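You operate a simulated robot arm through the tools that you are given. There is no shell and no other tool. Be economical: measure what you need, move in short steps, check, and stop when the job is done.

You are at the controls of a simulated robot arm. One attempt, no reset.

Task
Take the black tape roll from the tail end of the trailer bed and put it on the metal cover there. Take the green ring spanner with the largest size on its label from the top of the fitting bench and put it on the mud flap on the tail end of the trailer bed. Stack the steel bracket marked "L" from the top of the fitting bench on top of the steel bracket labelled "M". Put the carton on the top of the fitting bench away on the top of the grey trolley. Take the narrow carton marked "bulbs" from the top of the fitting bench and put it on top of the black cable reel. Fetch the parts carton from the top of the fitting bench and set it on the middle shelf of the timber rack. Stack the small carton labelled "ties" from the rear of the trailer bed on top of the small carton marked "clips". Put the bearing on the rear of the trailer bed away on the top of the hub bench. Any order will do. Set down upright: narrow carton.

It is judged by the outcome, as a careful person would: the job done as asked, and still so three seconds after it is handed in. It fails if anything else is knocked over, pushed out of place, dropped, spilled or broken. Lids that push on must go on centred and level and be pressed home; caps that screw on are set level and turned clockwise until they are tight.

Robot
A 7-joint arm with a two-finger parallel gripper on a trunk, on a base that drives. Base frame: it is fixed to the floor where the robot stands at the start and does not move with it; the origin is under the middle of the robot, x ahead of it, y to its left, z up; the surface under the hand at the start is at about z = 0.7. Units: m, degrees, N and s.
Its first joint turns from -166.0 to 166.0 degrees. Places, roughly: bearing [1.5, -1, 0.75]; black tape roll (8x8x2 cm) [0.7, 0, 0.7]; cable reel (15x15x8 cm) [0.4, -3.7, 0.9]; carton [0.5, -3.75, 1]; green ring spanner [0.75, -3.25, 1]; metal cover [1, -0.5, 0.75]; middle shelf of the timber rack [-0.7, -3.6, 0.6]; mud flap (21x26x1 cm) [0.9, -0.7, 0.7]; narrow carton [1, -3.75, 1]; parts carton [1.25, -3.25, 1]; small carton [1.5, -1.25, 0.75]; steel bracket [0.75, -3.5, 1]; top of the grey trolley [6.3, -1.4, 0.6]; top of the hub bench [8.5, 2.5, 0.8]. Payload 4.4 kg.
Tool frame: the origin (TCP) lies between the finger pads and is the grasp point; the fingertips stand 0.023 m ahead of it; z points along the fingers, y is the line along which they close. The gripper opens to 0.094 m. The fingers are 0.038 m wide and 0.01 m thick; the gripper's body (0.054 by 0.096 m) begins 0.039 m behind the TCP.
Orientation is told as [roll, pitch, yaw] about the base's x, y, z axes, in that order, counted from this pose: with the fingers straight down and closing along the base's y, the tool's x points along the base's -x, its y along +y and its z along -z.

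Tools
- The arm moves only by the tool nudge_tool. Its argument "targets" is a list of rows, each a list of 3 entries, a list of its own where there are three numbers: the turn, a rotation vector about the base's x, y, z in degrees, then the shift along the base's x, y, z in cm, then the finger opening in cm, from 0 to 9.4. In form: [[[rx, ry, rz], [dx, dy, dz], grip], ...]. A call has 1 to 20 rows; each row shifts and turns the commanded pose from where the row before left it. Rows are played at 5 a second. More than 0.05 m and 8.6 degrees between two rows, or a gripper value outside its range, and nothing of the call is played. Where a pose cannot be reached the arm comes as near as it can. A force on the tool above 40 N (or 10 N above the force at the start of the call, whichever is more), or a blocked arm, ends the call early, and 0.2 s more pass. The fingers move at their own pace (about 0.108 m/s each) and stop on an object; they squeeze with about 28 N. The grip force told is the motor's: it shows also when the fingers shut on nothing. Time passes only in rows, and 0.2 s behind the last, so rows that do not move let the fingers close. The reply holds the time, the measured pose of the TCP, the force on the tool along the base axes, the opening and the grip force, in the units named above and with some noise, with the torque about the TCP (base axes, N m) and any sound that the robot's microphone picked up.
- Cameras (640 x 400 px; columns grow to the right, rows downward): "scene" is now at [0.1578, 0.1909, 1.4513]; the picture's right is [-0.61, -0.80, 0.00], its down [-0.60, 0.45, -0.66] and it looks along [0.53, -0.40, -0.75] (base axes); focal length 285 px, centre (320, 200). "wrist" rides on the gripper at [0.086, 0.016, -0.074] in the tool frame; the picture's right is [-0.18, 0.98, 0.00], its down [-0.58, -0.11, -0.81] and it looks along [-0.79, -0.15, 0.59] (tool axes); focal length 243 px, centre (320, 200). There is no depth. A picture from a camera that has moved, and an enlarged one, comes with that camera's place and axes in the base frame and with its lens. The place of the scene camera against the robot may be out by one fixed shift of up to 0.012 m in any direction.
- get_image(camera): a new picture of that camera. No time passes.
- drive_base(legs): drives the robot by 1 to 6 legs, each [ahead, left, turn to the left] in m, m and degrees, along the robot's own axes; the way and the turn of a leg run together, so that a leg with both is an arc; at most 1.5 m and 180 degrees a leg. The arm and the cameras ride along, it lands a little off, and it stops where it bumps. It gives what a move gives.
- pan_tilt(pan, tilt): turns the head with the scene camera to pan (to the left, within 120 degrees either way) and tilt (down, from -29 to 69), counted from straight ahead of the robot. It gives what a move gives.
- inspect(camera, box): a new picture of the part [left, top, right, bottom] of that camera's present view, enlarged. No time passes.
- finish_job(): hands the job in; it is judged then, once.

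Go step by step. Nothing tells you exact positions but the pictures and the camera data: compare them with the known pose of the tool, close in by small moves and look again before you grip or let go. The budget is 483 turns and 220 pictures, counting those below and the enlarged ones. Unless the task says otherwise, let go and move clear before handing in, and close with one line.

The tools are called after "Call:" as name(argument=value, ...) on one line, values as JSON. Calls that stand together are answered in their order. nudge_tool: Moves the arm, as the interface text tells. Its arguments: {"type":"object","properties":{"targets":{"type":"array","items":{"type":"array"}}},"required":["targets"]} The other tools are called the same way: drive_base (legs) drives the base; pan_tilt (pan, tilt) turns the head that bears the scene camera; get_image (camera) takes a picture; inspect (camera, box) takes an enlarged picture of a part of a camera's view; finish_job () hands the job in.

At the start:

```text
time_s: 0.0
position: [0.6197, -0.1422, 0.9321]
tool_rot: [0.0, -0.1, 0.0]
ft_force: [-0.5, -0.7, 0.3]
moment: [-0.01, 0.01, 0.0]
grip_width: 0.0941
gripper_force: 0.0
robot x, y, heading: [-0.0016, -0.0012, 0.2]
head pan, tilt: [-37.3, 48.5]
```

scene: 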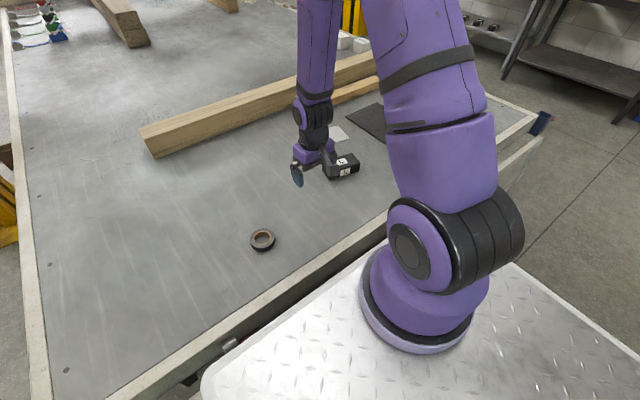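
wrist: 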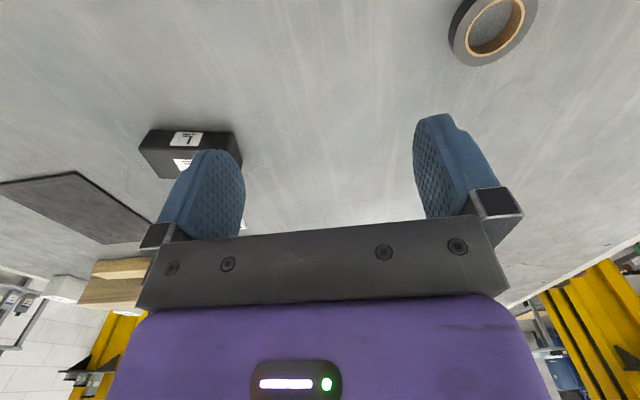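

I'll begin by looking closer at the trailer bed around the tool to find the tape roll, metal cover and mud flap.

Call:
inspect(camera="scene", box=[220, 80, 460, 230])

Call:
inspect(camera="wrist", box=[0, 100, 260, 300])

Call:
pan_tilt(pan=-37, tilt=20)

Call:
get_image(camera="scene")

```text
2.67 times, centred on (340, 155) of scene
camera zoom: at [0.1578, 0.1909, 1.4513], right [-0.61, -0.8, 0.0], down [-0.6, 0.45, -0.66], along [0.53, -0.4, -0.75], focal length 761 px, centre (267, 320)
```

zoom: 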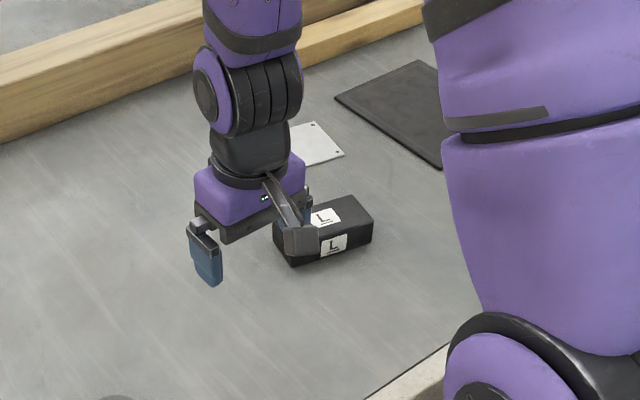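

```text
2.00 times, centred on (130, 200) of wrist
camera zoom: at [0.5323, -0.1247, 1.0067], right [0.18, 0.98, 0.0], down [0.58, -0.11, 0.81], along [0.79, -0.15, -0.59], focal length 485 px, centre (700, 200)
```

zoom: 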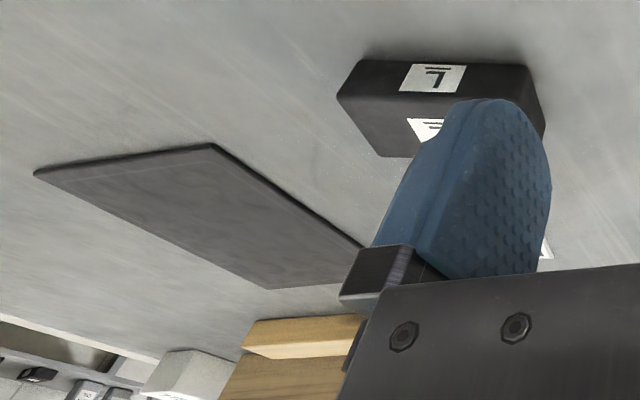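

```text
time_s: 0.9
position: [0.6192, -0.143, 0.9315]
tool_rot: [0.0, 0.0, 0.1]
ft_force: [0.6, -0.1, 0.6]
moment: [-0.01, 0.02, -0.01]
grip_width: 0.094
gripper_force: 0.1
robot x, y, heading: [-0.0039, 0.0009, 0.1]
head pan, tilt: [-37.0, 20.0]
```

```text
215 pictures are left
camera scene: at [0.1699, 0.1824, 1.4948], right [-0.6, -0.8, 0.0], down [-0.27, 0.21, -0.94], along [0.75, -0.57, -0.34], focal length 285 px, centre (320, 200)
```

scene: 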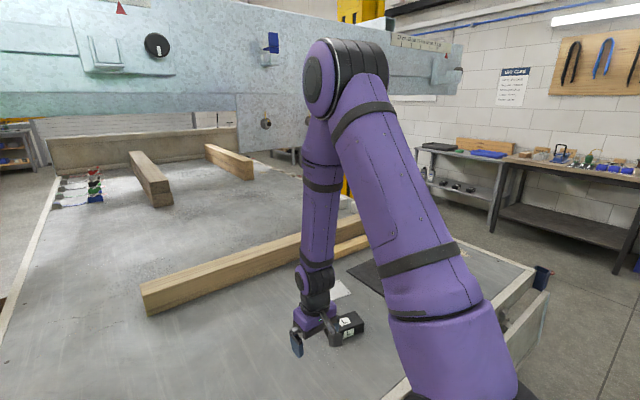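

The black box "L" is a bystander. The metal cover (white plate) is near (0.94,-0.50), with the mud flap beyond it and the tape roll near (0.66,0.036). I'll move above the tape roll and look with the wrist camera.

Call:
nudge_tool(targets=[[[0, 0, 0], [0.8, 3.6, -2], 9.4], [[0, 0, 0], [0.8, 3.6, -2], 9.4], [[0, 0, 0], [0.8, 3.6, -2], 9.4], [[0, 0, 0], [0.8, 3.6, -2], 9.4], [[0, 0, 0], [0.8, 3.5, -2], 9.4]])

Call:
get_image(camera="wrist")

Call:
pan_tilt(pan=-37, tilt=48)

Call:
get_image(camera="scene")

```text
time_s: 2.1
position: [0.6585, 0.0355, 0.8325]
tool_rot: [0.0, 0.1, -0.2]
ft_force: [0.4, -0.4, -0.6]
moment: [0.06, -0.02, 0.01]
grip_width: 0.094
gripper_force: 0.0
robot x, y, heading: [0.0001, 0.002, 0.2]
head pan, tilt: [-37.0, 20.0]
```

```text
214 pictures are left
camera wrist: at [0.5717, 0.0534, 0.9068], right [0.19, 0.98, 0.0], down [0.58, -0.11, 0.81], along [0.79, -0.15, -0.59], focal length 243 px, centre (320, 200)
```

wrist: 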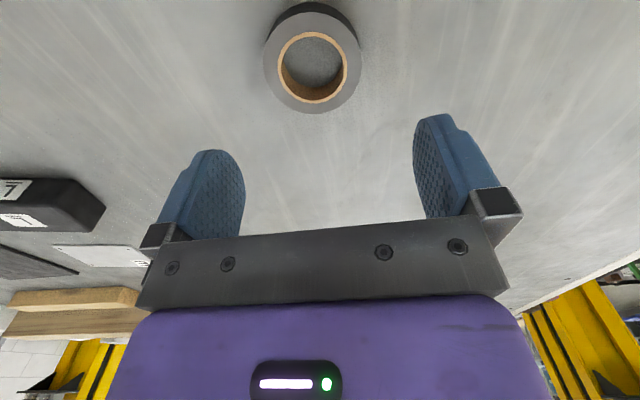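

```text
time_s: 3.1
position: [0.6579, 0.0366, 0.8317]
tool_rot: [0.0, 0.0, 0.0]
ft_force: [0.8, -0.6, 0.5]
moment: [-0.01, 0.01, -0.02]
grip_width: 0.094
gripper_force: 0.1
robot x, y, heading: [-0.0029, 0.0009, -0.1]
head pan, tilt: [-37.0, 48.0]
```

```text
213 pictures are left
camera scene: at [0.1585, 0.1911, 1.452], right [-0.6, -0.8, 0.0], down [-0.59, 0.45, -0.67], along [0.53, -0.4, -0.74], focal length 285 px, centre (320, 200)
```

scene: 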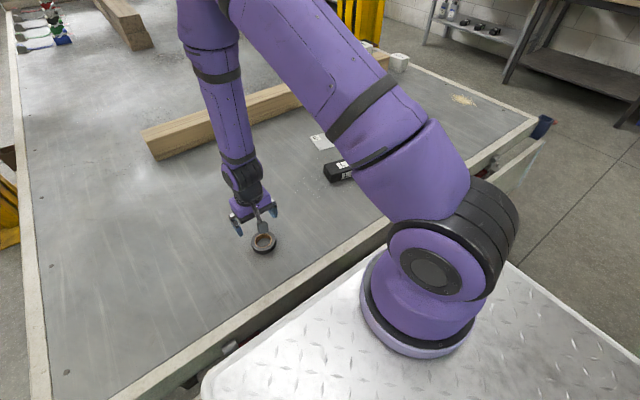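

The tape roll is centred nearly under the tool, about 5 mm toward -y. I'll lower and look again.

Call:
nudge_tool(targets=[[[0, 0, 0], [0, -0.4, -3], 9.4], [[0, 0, 0], [0, 0, -3], 9.4], [[0, 0, 0], [0, 0, 0], 9.4]])

Call:
get_image(camera="wrist")

Call:
inspect(camera="scene", box=[200, 110, 360, 260])

```text
time_s: 3.9
position: [0.6588, 0.0335, 0.7706]
tool_rot: [0.1, 0.0, 0.0]
ft_force: [0.0, -0.4, -0.6]
moment: [-0.01, -0.03, -0.01]
grip_width: 0.094
gripper_force: 0.0
robot x, y, heading: [0.0022, 0.0011, 0.2]
head pan, tilt: [-37.0, 48.0]
```

```text
212 pictures are left
camera wrist: at [0.5724, 0.0502, 0.8454], right [0.18, 0.98, 0.0], down [0.58, -0.11, 0.81], along [0.79, -0.15, -0.59], focal length 243 px, centre (320, 200)
```

wrist: 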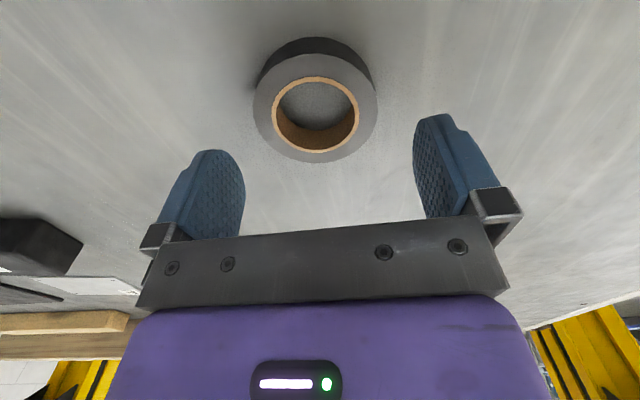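

```text
2.67 times, centred on (280, 185) of scene
camera zoom: at [0.1584, 0.1911, 1.452], right [-0.6, -0.8, 0.0], down [-0.59, 0.45, -0.67], along [0.53, -0.4, -0.74], focal length 761 px, centre (427, 240)
```

zoom: 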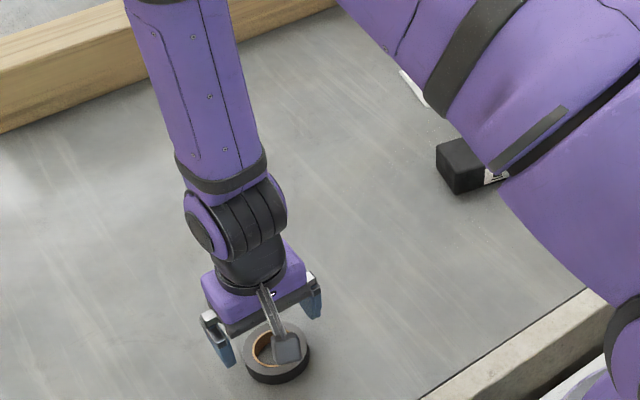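

Tape top is near z≈0.706 at (0.659, 0.031). I'll descend carefully beside it to about z 0.712.

Call:
nudge_tool(targets=[[[0, 0, 0], [0, -0.25, -2], 9.4], [[0, 0, 0], [0, 0, -2], 9.4], [[0, 0, 0], [0, 0, -1], 9.4], [[0, 0, 0], [0, 0, 0], 9.4]])

Call:
get_image(camera="wrist")

```text
time_s: 4.8
position: [0.6593, 0.0305, 0.7231]
tool_rot: [0.0, -0.1, 0.1]
ft_force: [-5.7, -1.3, 20.5]
moment: [-0.41, 0.53, -0.06]
grip_width: 0.094
gripper_force: 0.0
robot x, y, heading: [-0.001, -0.0005, 0.0]
head pan, tilt: [-37.0, 48.0]
stopped in row 4: the force on the tool passed its limit at 50 N (the readings are from after the stop); the commanded pose is now the measured one
```

```text
210 pictures are left
camera wrist: at [0.5729, 0.0485, 0.7977], right [0.18, 0.98, 0.0], down [0.58, -0.11, 0.81], along [0.79, -0.15, -0.59], focal length 243 px, centre (320, 200)
```

wrist: 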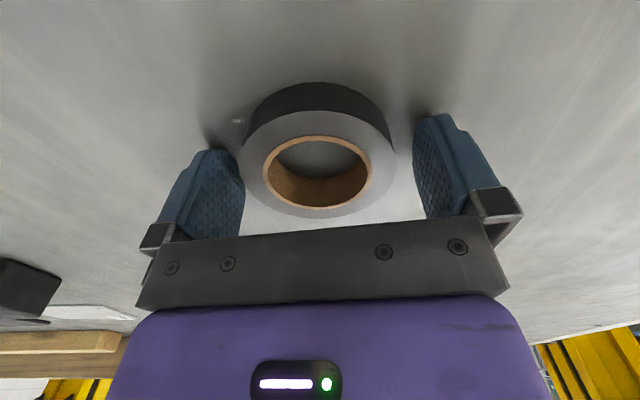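

Fingertips touched the bed at TCP 0.723, so the bed is at z≈0.70 and the tape is slightly smaller, centred near x≈0.649. I'll raise slightly, shift back and close.

Call:
nudge_tool(targets=[[[0, 0, 0], [0, 0, 0.4], 9.4], [[0, 0, 0], [-0.8, 0.2, 0], 9.4], [[0, 0, 0], [0, 0, 0], 6], [[0, 0, 0], [0, 0, 0], 4], [[0, 0, 0], [0, 0, 0], 4], [[0, 0, 0], [0, 0, 0], 4]])

Call:
get_image(camera="wrist")

```text
time_s: 6.2
position: [0.6523, 0.0343, 0.7265]
tool_rot: [0.1, -0.2, 0.1]
ft_force: [0.0, -0.8, 0.2]
moment: [-0.01, 0.03, 0.06]
grip_width: 0.0733
gripper_force: 28.1
robot x, y, heading: [-0.0019, 0.0013, 0.0]
head pan, tilt: [-37.0, 48.0]
```

```text
209 pictures are left
camera wrist: at [0.5656, 0.0511, 0.8013], right [0.18, 0.98, 0.0], down [0.58, -0.11, 0.81], along [0.79, -0.15, -0.59], focal length 243 px, centre (320, 200)
```

wrist: 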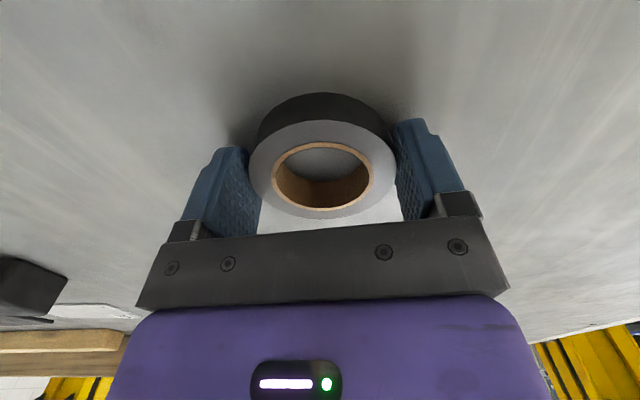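

Gripped. I'll lift, then drive sideways along the tail so the cover comes within reach.

Call:
nudge_tool(targets=[[[0, 0, 0], [0, 0, 4], 4], [[0, 0, 0], [0, 0, 4], 4], [[0, 0, 0], [0, 0, 4], 4], [[0, 0, 0], [0, 0, 4], 4], [[0, 0, 0], [0, 0, 2], 4]])

Call:
drive_base(legs=[[0, -0.5, 0]])

Call:
get_image(camera="scene")

Call:
get_image(camera="wrist")

```text
time_s: 7.4
position: [0.6538, 0.0344, 0.9073]
tool_rot: [0.0, -0.1, 0.0]
ft_force: [-0.7, 1.3, -1.1]
moment: [-0.01, 0.02, 0.04]
grip_width: 0.0732
gripper_force: 27.7
robot x, y, heading: [0.0004, -0.0022, -0.2]
head pan, tilt: [-37.0, 48.0]
```

```text
time_s: 10.4
position: [0.6485, -0.4859, 0.9071]
tool_rot: [0.0, -0.2, -0.9]
ft_force: [-1.0, 0.3, -0.3]
moment: [0.0, 0.0, 0.0]
grip_width: 0.0731
gripper_force: 28.1
robot x, y, heading: [-0.0011, -0.5107, -1.0]
head pan, tilt: [-37.0, 48.0]
```

```text
208 pictures are left
camera scene: at [0.1574, -0.322, 1.452], right [-0.61, -0.79, 0.0], down [-0.59, 0.46, -0.67], along [0.53, -0.41, -0.74], focal length 285 px, centre (320, 200)
```

scene: 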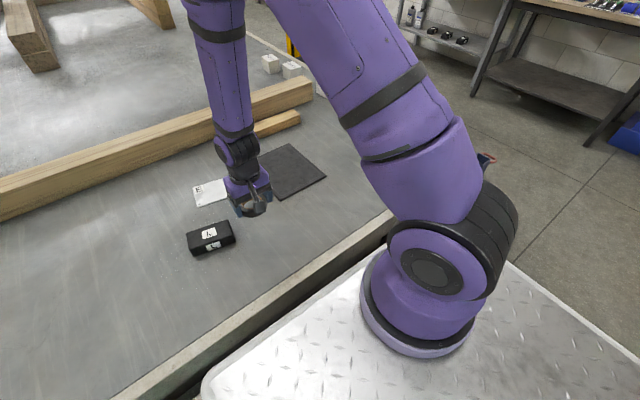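

```text
207 pictures are left
camera wrist: at [0.5628, -0.4678, 0.9816], right [0.2, 0.98, 0.0], down [0.58, -0.12, 0.81], along [0.79, -0.16, -0.59], focal length 243 px, centre (320, 200)
```

wrist: 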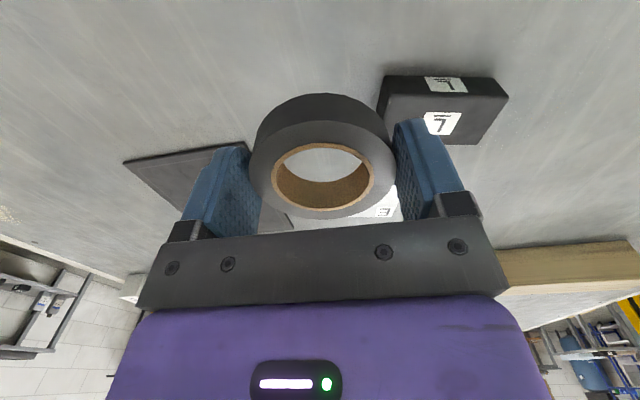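

Good view of the cover now; zoom to find its centre and any labels.

Call:
inspect(camera="scene", box=[160, 130, 340, 260])

```text
3.08 times, centred on (250, 195) of scene
camera zoom: at [0.1574, -0.322, 1.452], right [-0.61, -0.79, 0.0], down [-0.59, 0.46, -0.67], along [0.53, -0.41, -0.74], focal length 878 px, centre (535, 215)
```

zoom: 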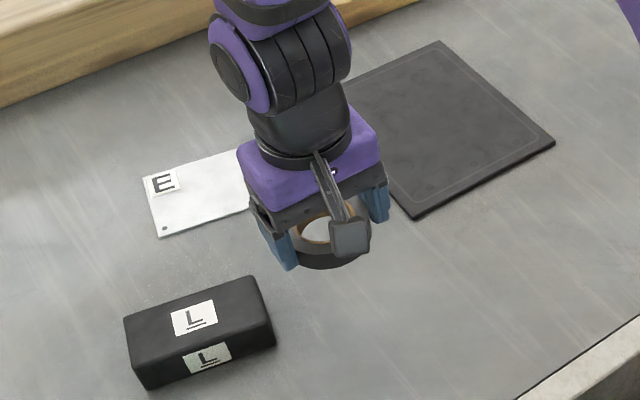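

Cover spans roughly (0.892–1.022, -0.54–-0.385), centre ≈(0.958,-0.461); mud flap centre ≈(0.905,-0.727). Moving the tape above the cover.

Call:
nudge_tool(targets=[[[0, 0, 0], [4.4, 0.3, 0], 4], [[0, 0, 0], [4.4, 0.3, 0], 4], [[0, 0, 0], [4.4, 0.3, 0], 4], [[0, 0, 0], [4.4, 0.3, 0], 4], [[0, 0, 0], [4.4, 0.4, -2], 4], [[0, 0, 0], [4.4, 0.4, -2], 4], [[0, 0, 0], [4.4, 0.4, -2], 4], [[0, 0, 0], [0, 0, -2], 4], [[0, 0, 0], [0, 0, 0], 4]])

Call:
get_image(camera="wrist")

Call:
inspect(camera="scene", box=[160, 130, 340, 260])

```text
time_s: 12.4
position: [0.9559, -0.4615, 0.8258]
tool_rot: [0.0, -0.1, -0.9]
ft_force: [0.2, -0.8, -0.7]
moment: [0.04, 0.02, 0.02]
grip_width: 0.0731
gripper_force: 28.4
robot x, y, heading: [-0.0053, -0.5089, -1.0]
head pan, tilt: [-37.0, 48.0]
```

```text
205 pictures are left
camera wrist: at [0.8693, -0.443, 0.9], right [0.2, 0.98, 0.0], down [0.58, -0.12, 0.81], along [0.79, -0.16, -0.59], focal length 243 px, centre (320, 200)
```

wrist: 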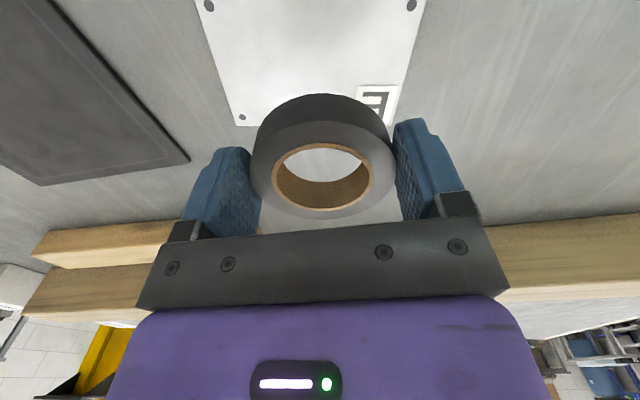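

```text
3.08 times, centred on (250, 195) of scene
camera zoom: at [0.1574, -0.322, 1.452], right [-0.61, -0.79, 0.0], down [-0.59, 0.46, -0.67], along [0.53, -0.41, -0.74], focal length 878 px, centre (535, 215)
```

zoom: 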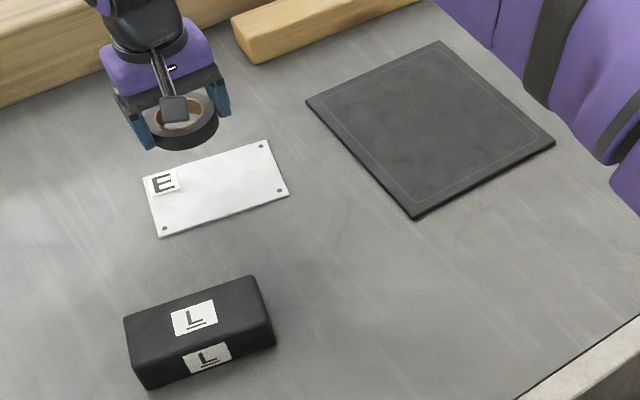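

Both cameras put the cover centre at ≈(0.960,-0.467). Lowering onto it.

Call:
nudge_tool(targets=[[[0, 0, 0], [0.4, -0.5, -3], 4], [[0, 0, 0], [0, 0, -3], 4], [[0, 0, 0], [0, 0, -2], 4], [[0, 0, 0], [0, 0, -0.5], 4], [[0, 0, 0], [0, 0, -0.5], 4], [[0, 0, 0], [0, 0, -0.3], 4], [[0, 0, 0], [0, 0, 0], 4]])

Call:
get_image(camera="wrist")

Call:
inspect(camera="scene", box=[160, 130, 340, 260])

```text
time_s: 14.0
position: [0.9606, -0.4677, 0.734]
tool_rot: [0.0, -0.1, -0.9]
ft_force: [-0.2, 0.0, 0.5]
moment: [-0.02, -0.01, -0.03]
grip_width: 0.073
gripper_force: 27.7
robot x, y, heading: [-0.0042, -0.5094, -0.7]
head pan, tilt: [-37.0, 48.0]
```

```text
203 pictures are left
camera wrist: at [0.8746, -0.4492, 0.8081], right [0.2, 0.98, 0.0], down [0.58, -0.12, 0.81], along [0.79, -0.16, -0.59], focal length 243 px, centre (320, 200)
```

wrist: 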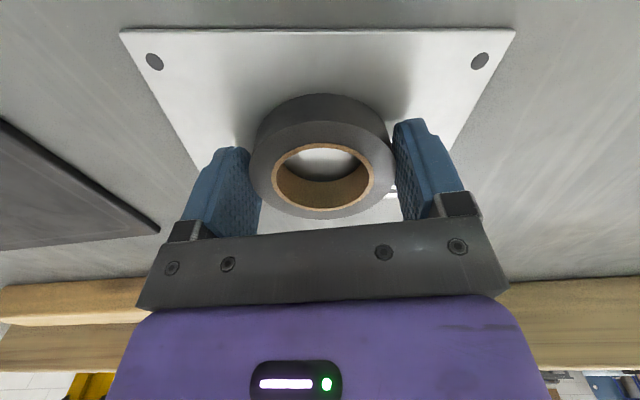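

```text
3.08 times, centred on (250, 195) of scene
camera zoom: at [0.1575, -0.322, 1.452], right [-0.61, -0.79, 0.0], down [-0.59, 0.46, -0.67], along [0.53, -0.41, -0.74], focal length 878 px, centre (535, 215)
```

zoom: 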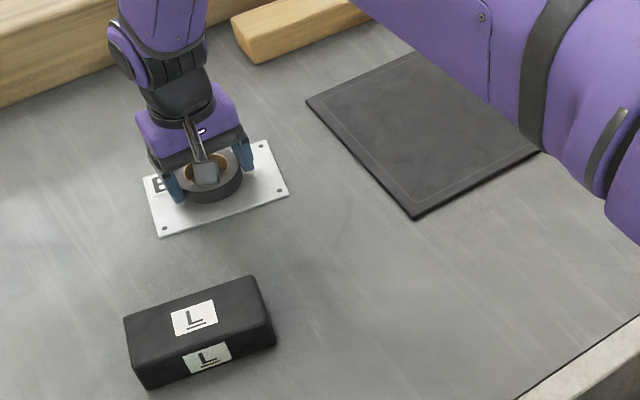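

Centred over the plate; lowering in small steps until contact.

Call:
nudge_tool(targets=[[[0, 0, 0], [0, 0, -0.2], 4], [[0, 0, 0], [0, 0, -0.2], 4], [[0, 0, 0], [0, 0, 0], 4]])

```text
time_s: 14.8
position: [0.9609, -0.4682, 0.7304]
tool_rot: [0.0, -0.3, -1.0]
ft_force: [-2.6, -2.8, 13.0]
moment: [-0.12, 0.22, 0.0]
grip_width: 0.073
gripper_force: 28.1
robot x, y, heading: [-0.0016, -0.5124, -1.1]
head pan, tilt: [-37.0, 48.0]
```

Contact (13 N). Releasing and rising.

Call:
nudge_tool(targets=[[[0, 0, 0], [0, 0, 0.05], 8], [[0, 0, 0], [0, 0, 0], 9.2], [[0, 0, 0], [0, 0, 0], 9.2], [[0, 0, 0], [0, 0, 3], 9.2], [[0, 0, 0], [0, 0, 4], 9.2], [[0, 0, 0], [0, 0, 5], 9.2], [[0, 0, 0], [-3, 0, 4], 9.2]])

Call:
inspect(camera="scene", box=[160, 130, 340, 260])

Call:
pan_tilt(pan=-37, tilt=25)

Call:
get_image(camera="scene")

Call:
pan_tilt(pan=-90, tilt=20)

Call:
get_image(camera="scene")

```text
time_s: 16.4
position: [0.9323, -0.4675, 0.8903]
tool_rot: [0.0, -0.1, -0.9]
ft_force: [0.2, 0.6, -0.9]
moment: [-0.02, 0.02, 0.01]
grip_width: 0.0918
gripper_force: 0.0
robot x, y, heading: [-0.0044, -0.5077, -0.9]
head pan, tilt: [-37.0, 48.0]
```

```text
3.08 times, centred on (250, 195) of scene
camera zoom: at [0.1582, -0.322, 1.4519], right [-0.61, -0.79, 0.0], down [-0.59, 0.46, -0.67], along [0.53, -0.41, -0.74], focal length 878 px, centre (535, 215)
```

zoom: 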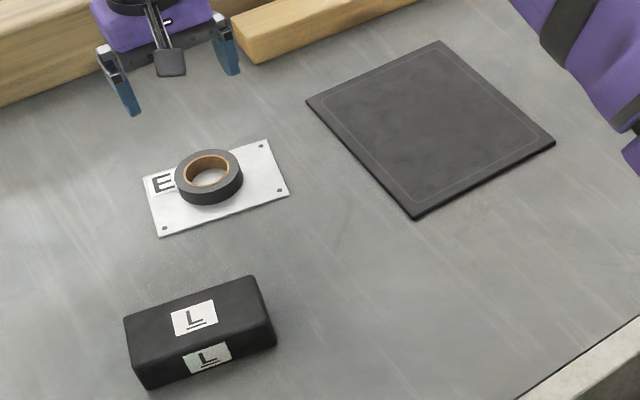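

```text
time_s: 17.2
position: [0.9321, -0.469, 0.8918]
tool_rot: [-0.1, -0.1, -0.9]
ft_force: [-0.5, 0.2, -0.5]
moment: [0.02, 0.01, -0.01]
grip_width: 0.0921
gripper_force: 0.0
robot x, y, heading: [-0.0028, -0.5131, -0.9]
head pan, tilt: [-37.0, 25.0]
```

```text
200 pictures are left
camera scene: at [0.168, -0.3302, 1.4867], right [-0.61, -0.79, 0.0], down [-0.33, 0.26, -0.91], along [0.71, -0.56, -0.42], focal length 285 px, centre (320, 200)
```

scene: 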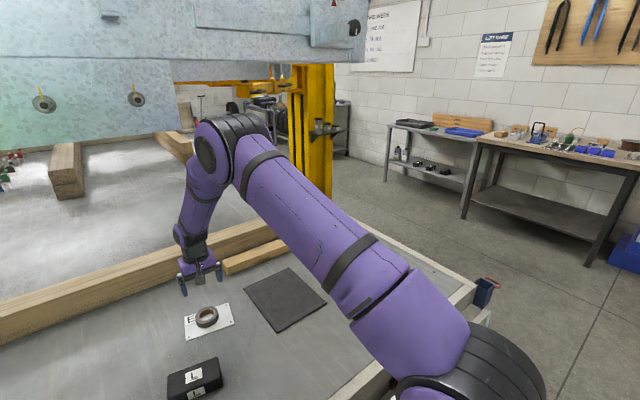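

```text
time_s: 18.5
position: [0.9318, -0.4678, 0.8907]
tool_rot: [0.0, -0.2, -0.9]
ft_force: [0.6, 0.0, -0.1]
moment: [-0.01, 0.03, 0.02]
grip_width: 0.0921
gripper_force: 0.1
robot x, y, heading: [-0.0042, -0.5119, -0.7]
head pan, tilt: [-90.0, 20.0]
```

```text
199 pictures are left
camera scene: at [0.0939, -0.3667, 1.4948], right [-1.0, 0.01, 0.0], down [0.0, 0.34, -0.94], along [-0.01, -0.94, -0.34], focal length 285 px, centre (320, 200)
```

scene: 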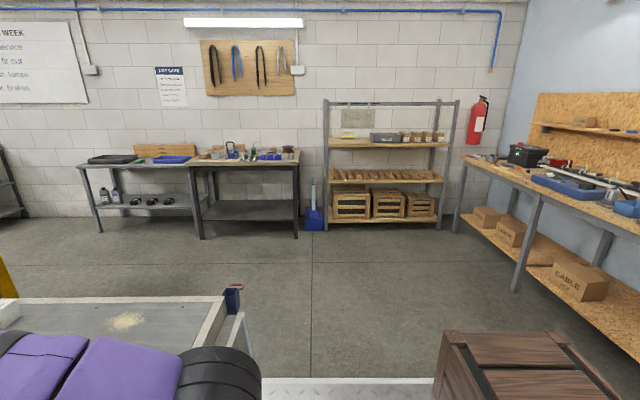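

Tape roll sits flat on the cover. Next I need the route to the benches; I'll look down at my own base and the crate beside it, and behind.

Call:
pan_tilt(pan=-90, tilt=60)

Call:
get_image(camera="scene")

Call:
pan_tilt(pan=-120, tilt=40)

Call:
get_image(camera="scene")

Call:
pan_tilt(pan=120, tilt=40)

Call:
get_image(camera="scene")

```text
time_s: 19.5
position: [0.9326, -0.4682, 0.8904]
tool_rot: [0.0, -0.1, -0.8]
ft_force: [0.0, 0.2, 0.0]
moment: [0.0, -0.02, 0.01]
grip_width: 0.0917
gripper_force: 0.0
robot x, y, heading: [-0.0074, -0.5072, -0.8]
head pan, tilt: [-90.0, 60.0]
```

```text
198 pictures are left
camera scene: at [0.0942, -0.3403, 1.4367], right [-1.0, 0.02, 0.0], down [0.01, 0.87, -0.5], along [-0.01, -0.5, -0.87], focal length 285 px, centre (320, 200)
```

scene: 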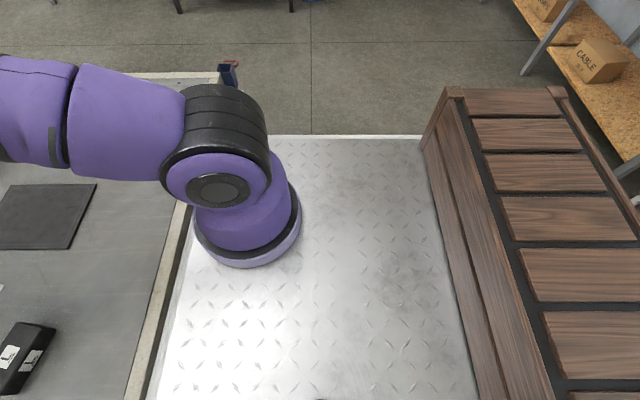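

```text
time_s: 20.5
position: [0.9329, -0.4682, 0.8905]
tool_rot: [0.0, -0.1, -0.9]
ft_force: [0.7, -0.2, 0.3]
moment: [0.01, 0.01, 0.02]
grip_width: 0.0919
gripper_force: 0.0
robot x, y, heading: [-0.0069, -0.5104, -0.9]
head pan, tilt: [-120.0, 40.0]
```

```text
197 pictures are left
camera scene: at [0.0517, -0.3466, 1.4634], right [-0.86, 0.51, 0.0], down [0.33, 0.55, -0.77], along [-0.39, -0.66, -0.64], focal length 285 px, centre (320, 200)
```

scene: 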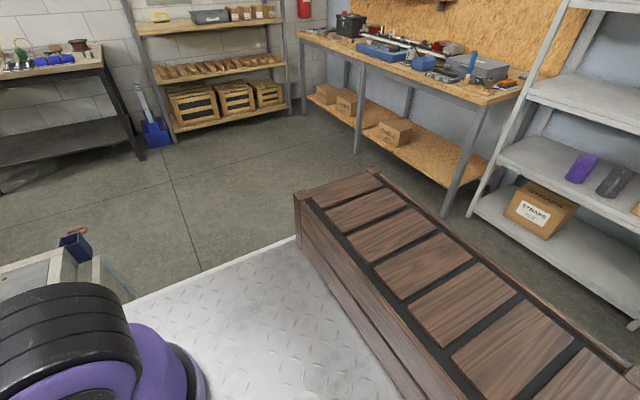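

```text
time_s: 23.9
position: [0.932, -0.4676, 0.8909]
tool_rot: [-0.1, 0.0, -0.9]
ft_force: [-0.2, -0.2, 0.1]
moment: [-0.02, -0.04, -0.01]
grip_width: 0.0917
gripper_force: 0.0
robot x, y, heading: [-0.003, -0.5119, -0.7]
head pan, tilt: [120.0, 40.0]
```

```text
196 pictures are left
camera scene: at [0.0539, -0.1993, 1.4634], right [0.87, 0.49, 0.0], down [0.31, -0.56, -0.77], along [-0.37, 0.67, -0.64], focal length 285 px, centre (320, 200)
```

scene: 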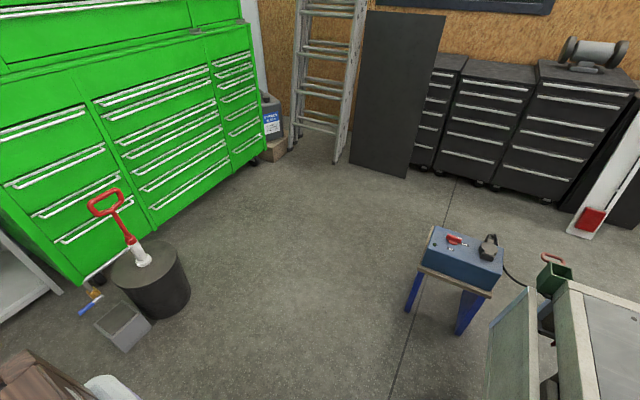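

The wooden box looks like it may be part of my own base. I'll test by moving 10 cm sideways and checking whether it stays put in the view.

Call:
nudge_tool(targets=[[[0, 0, 0], [-4, 0, 3], 9], [[0, 0, 0], [-4, 0, 2], 9], [[0, 0, 0], [-4, 0, 2], 9], [[0, 0, 0], [-4, 0, 2], 9], [[0, 0, 0], [-4, 0, 2], 9], [[0, 0, 0], [-4, 0, 2], 9]])

Call:
drive_base(legs=[[0, -0.15, 0]])

Call:
pan_tilt(pan=-90, tilt=60)

Call:
get_image(camera="scene")

```text
time_s: 25.3
position: [0.6916, -0.4655, 1.0212]
tool_rot: [0.1, 0.0, -0.9]
ft_force: [0.3, -0.1, -0.9]
moment: [0.02, 0.04, 0.04]
grip_width: 0.0901
gripper_force: 0.0
robot x, y, heading: [-0.0045, -0.5099, -0.9]
head pan, tilt: [120.0, 40.0]
```

```text
time_s: 26.6
position: [0.6896, -0.6171, 1.0223]
tool_rot: [0.0, 0.0, -0.8]
ft_force: [0.1, 0.0, -0.8]
moment: [-0.04, 0.01, -0.03]
grip_width: 0.0899
gripper_force: 0.1
robot x, y, heading: [-0.0039, -0.6593, -0.8]
head pan, tilt: [120.0, 40.0]
```

```text
time_s: 29.7
position: [0.6894, -0.6163, 1.0222]
tool_rot: [0.1, -0.1, -0.9]
ft_force: [0.3, -0.6, -0.5]
moment: [-0.04, -0.04, -0.05]
grip_width: 0.0902
gripper_force: 0.1
robot x, y, heading: [-0.0069, -0.6634, -0.9]
head pan, tilt: [-90.0, 60.0]
```

```text
195 pictures are left
camera scene: at [0.0919, -0.492, 1.4367], right [-1.0, 0.01, 0.0], down [0.01, 0.87, -0.5], along [-0.01, -0.5, -0.87], focal length 285 px, centre (320, 200)
```

scene: 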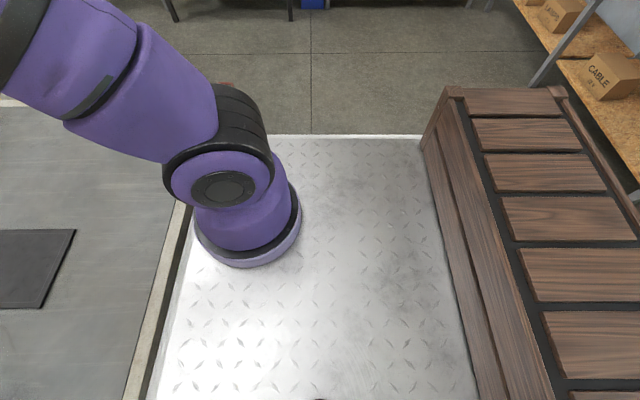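

The box is part of the robot, so the base extends ~0.55 m behind. I'll back off, turn to face -y and drive toward the fitting bench.

Call:
drive_base(legs=[[-0.4, 0, 0], [0, 0, -89], [1.35, 0, 0]])

Call:
pan_tilt(pan=0, tilt=25)

Call:
get_image(camera="scene")

Call:
pan_tilt(pan=40, tilt=25)

Call:
get_image(camera="scene")

```text
time_s: 42.5
position: [-0.3954, -2.7162, 1.022]
tool_rot: [0.0, 0.0, -90.9]
ft_force: [-0.1, 0.1, 0.2]
moment: [-0.01, 0.03, 0.02]
grip_width: 0.0899
gripper_force: 0.0
robot x, y, heading: [-0.44, -2.0212, -91.0]
head pan, tilt: [-90.0, 60.0]
```

```text
time_s: 44.1
position: [-0.3963, -2.7148, 1.0218]
tool_rot: [0.0, -0.1, -90.8]
ft_force: [0.0, 0.2, 0.2]
moment: [0.01, 0.0, 0.0]
grip_width: 0.0899
gripper_force: 0.1
robot x, y, heading: [-0.4431, -2.0238, -90.7]
head pan, tilt: [0.0, 25.0]
```

```text
194 pictures are left
camera scene: at [-0.2138, -2.2134, 1.4867], right [-1.0, 0.02, 0.0], down [0.01, 0.42, -0.91], along [-0.01, -0.91, -0.42], focal length 285 px, centre (320, 200)
```

scene: 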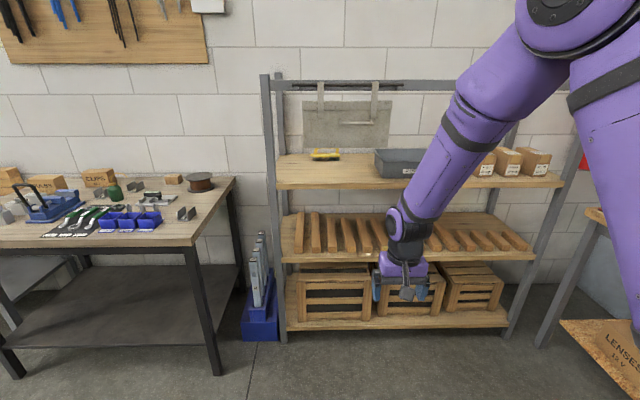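

```text
time_s: 45.2
position: [-0.3951, -2.716, 1.0221]
tool_rot: [0.0, -0.1, -90.9]
ft_force: [-0.4, 0.7, -0.7]
moment: [0.01, -0.01, 0.0]
grip_width: 0.0898
gripper_force: 0.1
robot x, y, heading: [-0.4414, -2.0179, -91.0]
head pan, tilt: [40.0, 25.0]
```

```text
193 pictures are left
camera scene: at [-0.1542, -2.1928, 1.4867], right [-0.78, -0.63, 0.0], down [-0.27, 0.33, -0.91], along [0.57, -0.7, -0.42], focal length 285 px, centre (320, 200)
```

scene: 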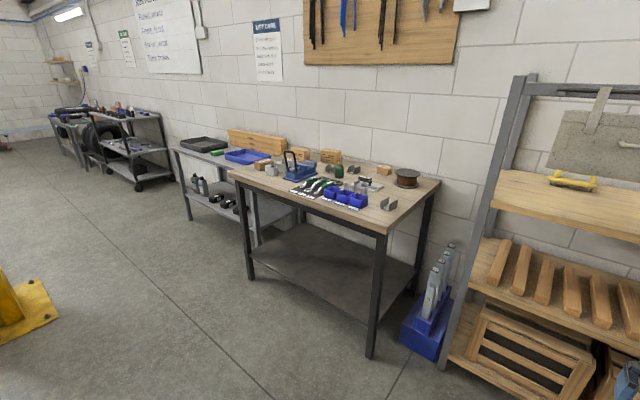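

The fitting bench spans x≈0.25–1.3 with front edge y≈-3.11. I'll strafe left to stand before it and look.

Call:
drive_base(legs=[[0, 1.15, 1]])

Call:
pan_tilt(pan=0, tilt=30)

Call:
get_image(camera="scene")

Call:
inspect(camera="scene", box=[130, 100, 450, 300])

```text
time_s: 51.1
position: [0.7657, -2.728, 1.023]
tool_rot: [0.0, -0.1, -90.4]
ft_force: [-0.4, 0.2, -0.4]
moment: [0.03, 0.04, -0.02]
grip_width: 0.0902
gripper_force: 0.1
robot x, y, heading: [0.7168, -2.0311, -90.2]
head pan, tilt: [40.0, 25.0]
```

```text
time_s: 52.1
position: [0.7664, -2.7283, 1.0224]
tool_rot: [0.0, -0.2, -90.3]
ft_force: [0.1, -0.3, 0.2]
moment: [-0.01, 0.01, -0.02]
grip_width: 0.09
gripper_force: 0.0
robot x, y, heading: [0.7151, -2.0336, -90.2]
head pan, tilt: [0.0, 30.0]
```

```text
192 pictures are left
camera scene: at [0.9442, -2.2224, 1.4788], right [-1.0, 0.01, 0.0], down [0.0, 0.5, -0.87], along [0.0, -0.87, -0.5], focal length 285 px, centre (320, 200)
```

scene: 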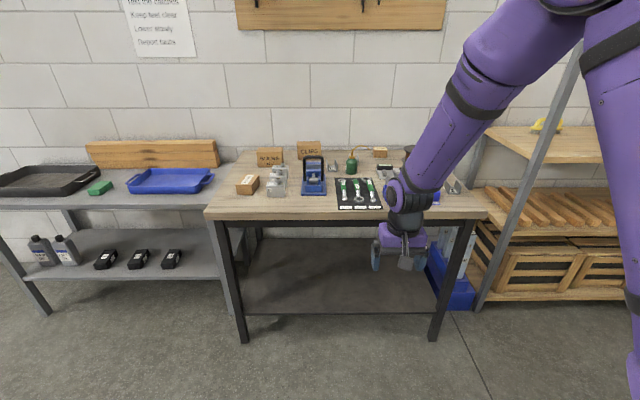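

```text
2.00 times, centred on (290, 200) of scene
camera zoom: at [0.9442, -2.2224, 1.4788], right [-1.0, 0.01, 0.0], down [0.0, 0.5, -0.87], along [0.0, -0.87, -0.5], focal length 570 px, centre (380, 200)
```

zoom: 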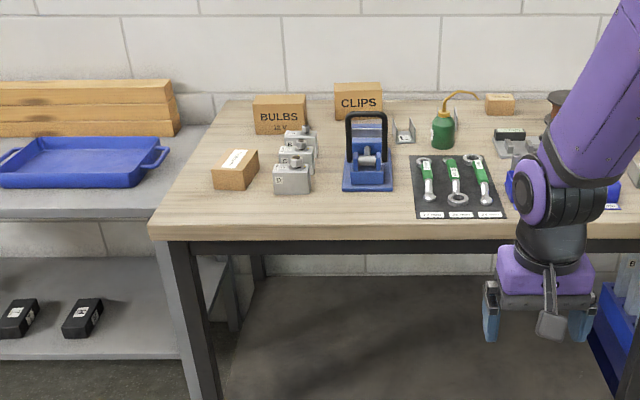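

Items recognised: bulbs and clips cartons, a labelled small carton, green spanners on a black mat with labels, brackets, reel. I'll raise and retract the hand and drive closer.

Call:
nudge_tool(targets=[[[0, 0, 0], [0, 3, 4], 9], [[0, 0, 0], [0, 3, 4], 9], [[0, 0, 0], [0, 3, 4], 9], [[0, 0, 0], [0, 3, 4], 9], [[0, 0, 0], [0, 0, 4], 9]])

Call:
drive_base(legs=[[0.5, 0, 0]])

Call:
pan_tilt(pan=0, tilt=45)

Call:
get_image(camera="scene")

Call:
get_image(camera="wrist")

```text
time_s: 53.4
position: [0.7657, -2.6073, 1.225]
tool_rot: [0.0, 0.0, -90.4]
ft_force: [0.3, 0.0, -0.3]
moment: [0.04, 0.0, -0.01]
grip_width: 0.0898
gripper_force: 0.0
robot x, y, heading: [0.7173, -2.0305, -90.3]
head pan, tilt: [0.0, 30.0]
```

```text
time_s: 56.3
position: [0.7651, -3.1059, 1.2257]
tool_rot: [0.0, -0.1, -90.2]
ft_force: [0.8, 0.6, -0.2]
moment: [0.01, -0.02, 0.02]
grip_width: 0.0897
gripper_force: 0.1
robot x, y, heading: [0.715, -2.5331, -90.3]
head pan, tilt: [0.0, 30.0]
```

```text
time_s: 57.1
position: [0.7651, -3.1068, 1.2246]
tool_rot: [0.0, -0.2, -90.1]
ft_force: [0.5, -0.2, 0.1]
moment: [0.04, 0.02, -0.02]
grip_width: 0.09
gripper_force: 0.1
robot x, y, heading: [0.7096, -2.5321, -90.3]
head pan, tilt: [0.0, 45.0]
```

```text
190 pictures are left
camera scene: at [0.9424, -2.7112, 1.4562], right [-1.0, 0.0, 0.0], down [0.0, 0.71, -0.71], along [0.0, -0.71, -0.71], focal length 285 px, centre (320, 200)
```

scene: 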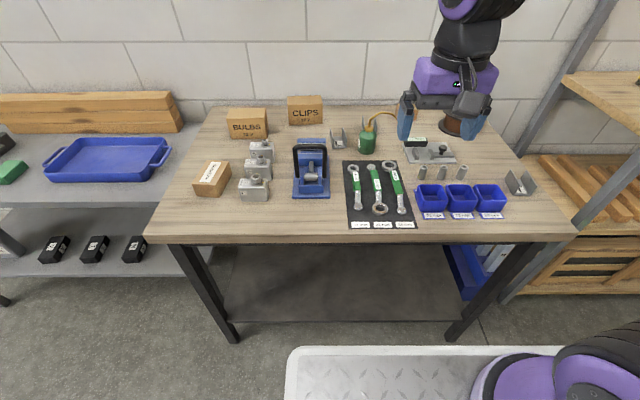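

```text
189 pictures are left
camera wrist: at [0.7816, -3.0187, 1.2995], right [0.98, -0.19, 0.0], down [-0.11, -0.58, 0.81], along [-0.15, -0.79, -0.59], focal length 243 px, centre (320, 200)
```

wrist: 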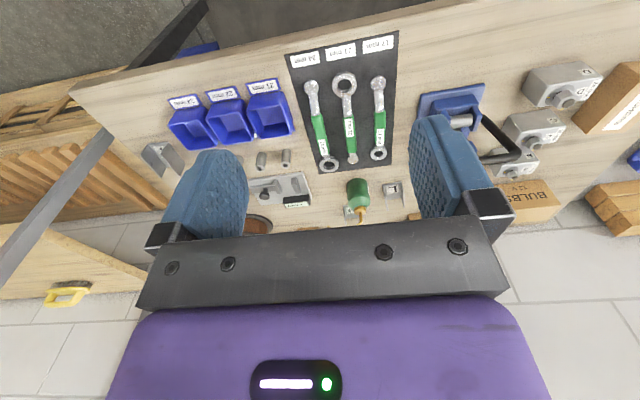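

Call:
inspect(camera="scene", box=[320, 140, 440, 240])

Call:
inspect(camera="scene", box=[310, 85, 550, 225])

Call:
inspect(camera="scene", box=[180, 85, 350, 215])

Call:
inspect(camera="wrist", box=[270, 20, 430, 180])

```text
4.00 times, centred on (380, 190) of scene
camera zoom: at [0.9424, -2.7112, 1.4562], right [-1.0, 0.0, 0.0], down [0.0, 0.71, -0.71], along [0.0, -0.71, -0.71], focal length 1141 px, centre (80, 240)
```

zoom: 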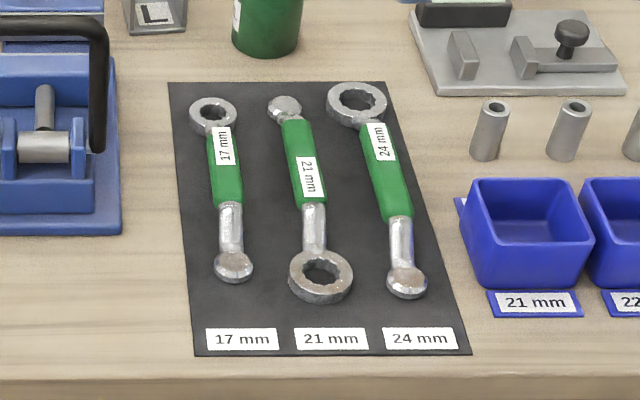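

```text
2.67 times, centred on (430, 155) of scene
camera zoom: at [0.9424, -2.7112, 1.4562], right [-1.0, 0.0, 0.0], down [0.0, 0.71, -0.71], along [0.0, -0.71, -0.71], focal length 761 px, centre (27, 320)
```

zoom: 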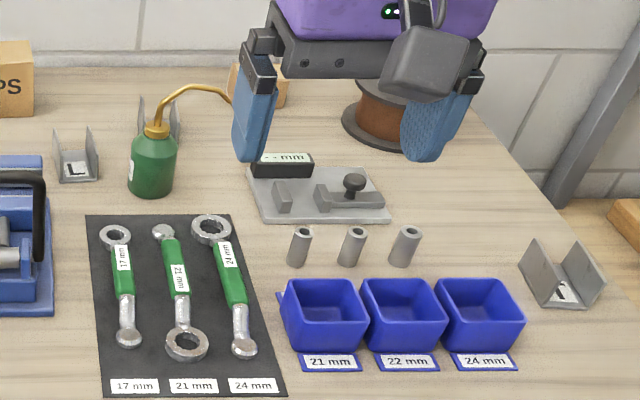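

```text
3.08 times, centred on (265, 150) of scene
camera zoom: at [0.9424, -2.7112, 1.4562], right [-1.0, 0.0, 0.0], down [0.0, 0.71, -0.71], along [0.0, -0.71, -0.71], focal length 878 px, centre (489, 354)
```

zoom: 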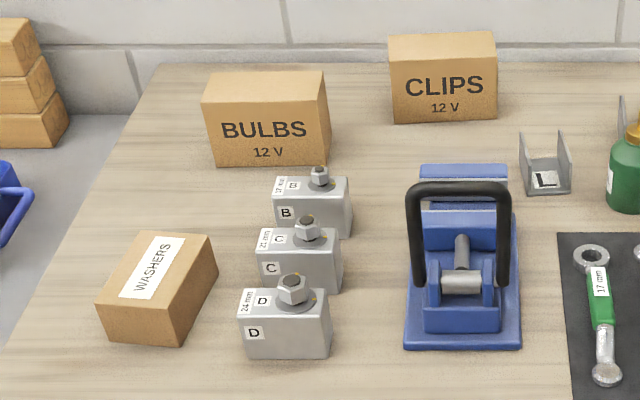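

```text
2.50 times, centred on (350, 100) of wrist
camera zoom: at [0.7816, -3.0187, 1.2995], right [0.98, -0.19, 0.0], down [-0.11, -0.58, 0.81], along [-0.15, -0.79, -0.59], focal length 606 px, centre (245, 450)
```

zoom: 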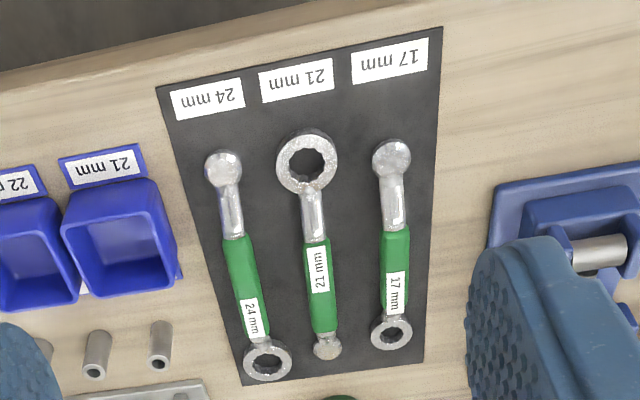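

Call:
inspect(camera="scene", box=[490, 160, 560, 205])

Call:
inspect(camera="scene", box=[320, 100, 420, 165])

Call:
inspect(camera="wrist", box=[130, 120, 420, 240])

```text
8.89 times, centred on (525, 182) of scene
camera zoom: at [0.9424, -2.7112, 1.4562], right [-1.0, 0.0, 0.0], down [0.0, 0.71, -0.71], along [0.0, -0.71, -0.71], focal length 2535 px, centre (-1502, 356)
```

zoom: 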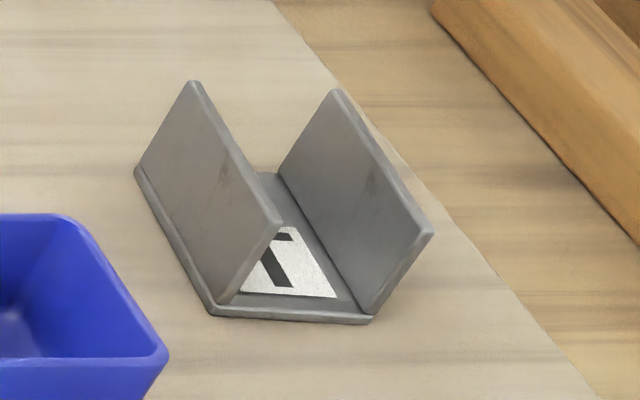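

```text
6.15 times, centred on (370, 132) of scene
camera zoom: at [0.9424, -2.7112, 1.4562], right [-1.0, 0.0, 0.0], down [0.0, 0.71, -0.71], along [0.0, -0.71, -0.71], focal length 1755 px, centre (12, 615)
```

zoom: 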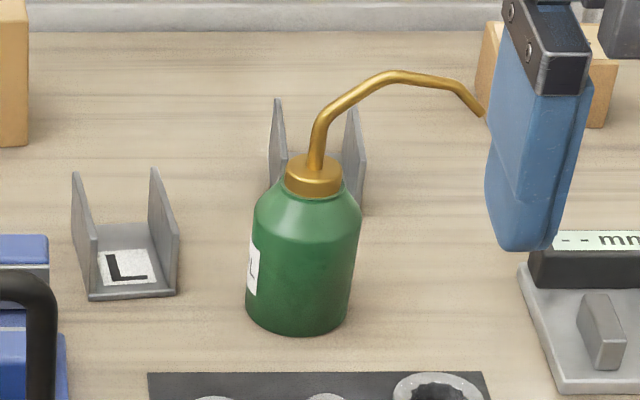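

```text
2.21 times, centred on (275, 180) of wrist
camera zoom: at [0.7816, -3.0187, 1.2995], right [0.98, -0.19, 0.0], down [-0.11, -0.58, 0.81], along [-0.15, -0.79, -0.59], focal length 535 px, centre (419, 244)
```

zoom: 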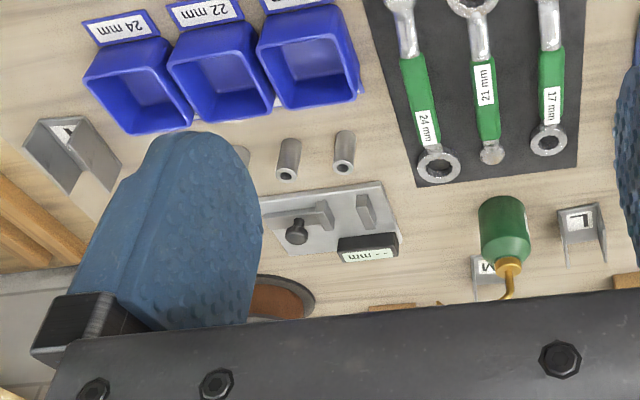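

The 24 mm spanner is the one with smallest x. Bracket L is left of the oil can; the one behind the can seems to be "M". I'll drive a bit closer and use the wrist camera above.

Call:
drive_base(legs=[[0.14, 0, 0.3]])

Call:
nudge_tool(targets=[[[0, 0, 0], [3, 0, 2], 9], [[0, 0, 0], [4, 0, 2], 9]])

Call:
get_image(camera="wrist")

Call:
get_image(camera="scene")

```text
time_s: 58.4
position: [0.7686, -3.2435, 1.224]
tool_rot: [0.1, -0.2, -89.9]
ft_force: [-0.6, -0.3, -1.2]
moment: [0.0, 0.03, 0.0]
grip_width: 0.0898
gripper_force: 0.1
robot x, y, heading: [0.7134, -2.6728, -89.5]
head pan, tilt: [0.0, 45.0]
```

```text
time_s: 59.0
position: [0.8396, -3.2431, 1.266]
tool_rot: [0.1, -0.1, -89.9]
ft_force: [-0.5, 0.9, 0.6]
moment: [-0.02, -0.02, 0.02]
grip_width: 0.09
gripper_force: 0.1
robot x, y, heading: [0.7139, -2.6705, -90.0]
head pan, tilt: [0.0, 45.0]
```

```text
181 pictures are left
camera wrist: at [0.8559, -3.1561, 1.3405], right [0.98, -0.18, 0.0], down [-0.11, -0.58, 0.81], along [-0.15, -0.79, -0.59], focal length 243 px, centre (320, 200)
```

wrist: 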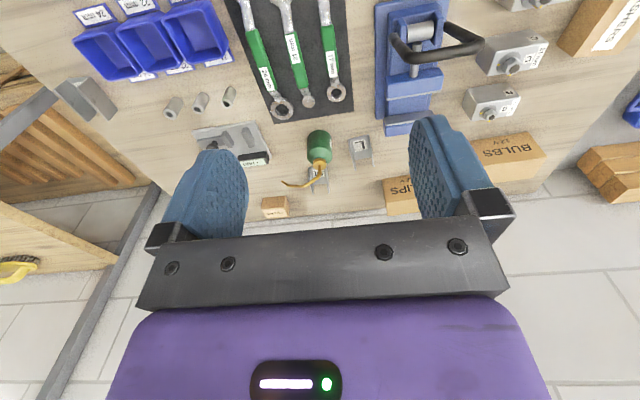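

```text
180 pictures are left
camera scene: at [0.9429, -2.8479, 1.4562], right [-1.0, 0.0, 0.0], down [0.0, 0.71, -0.71], along [0.0, -0.71, -0.71], focal length 285 px, centre (320, 200)
```

scene: 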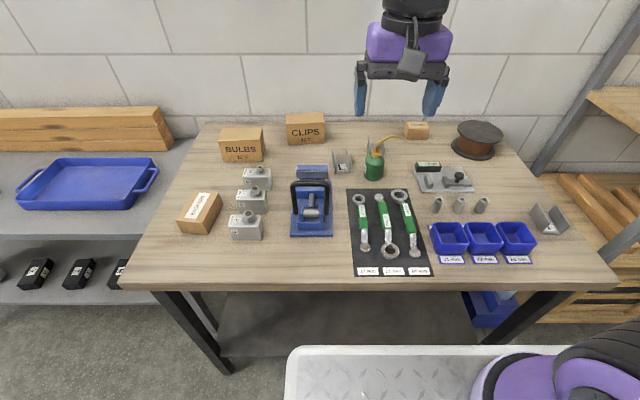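

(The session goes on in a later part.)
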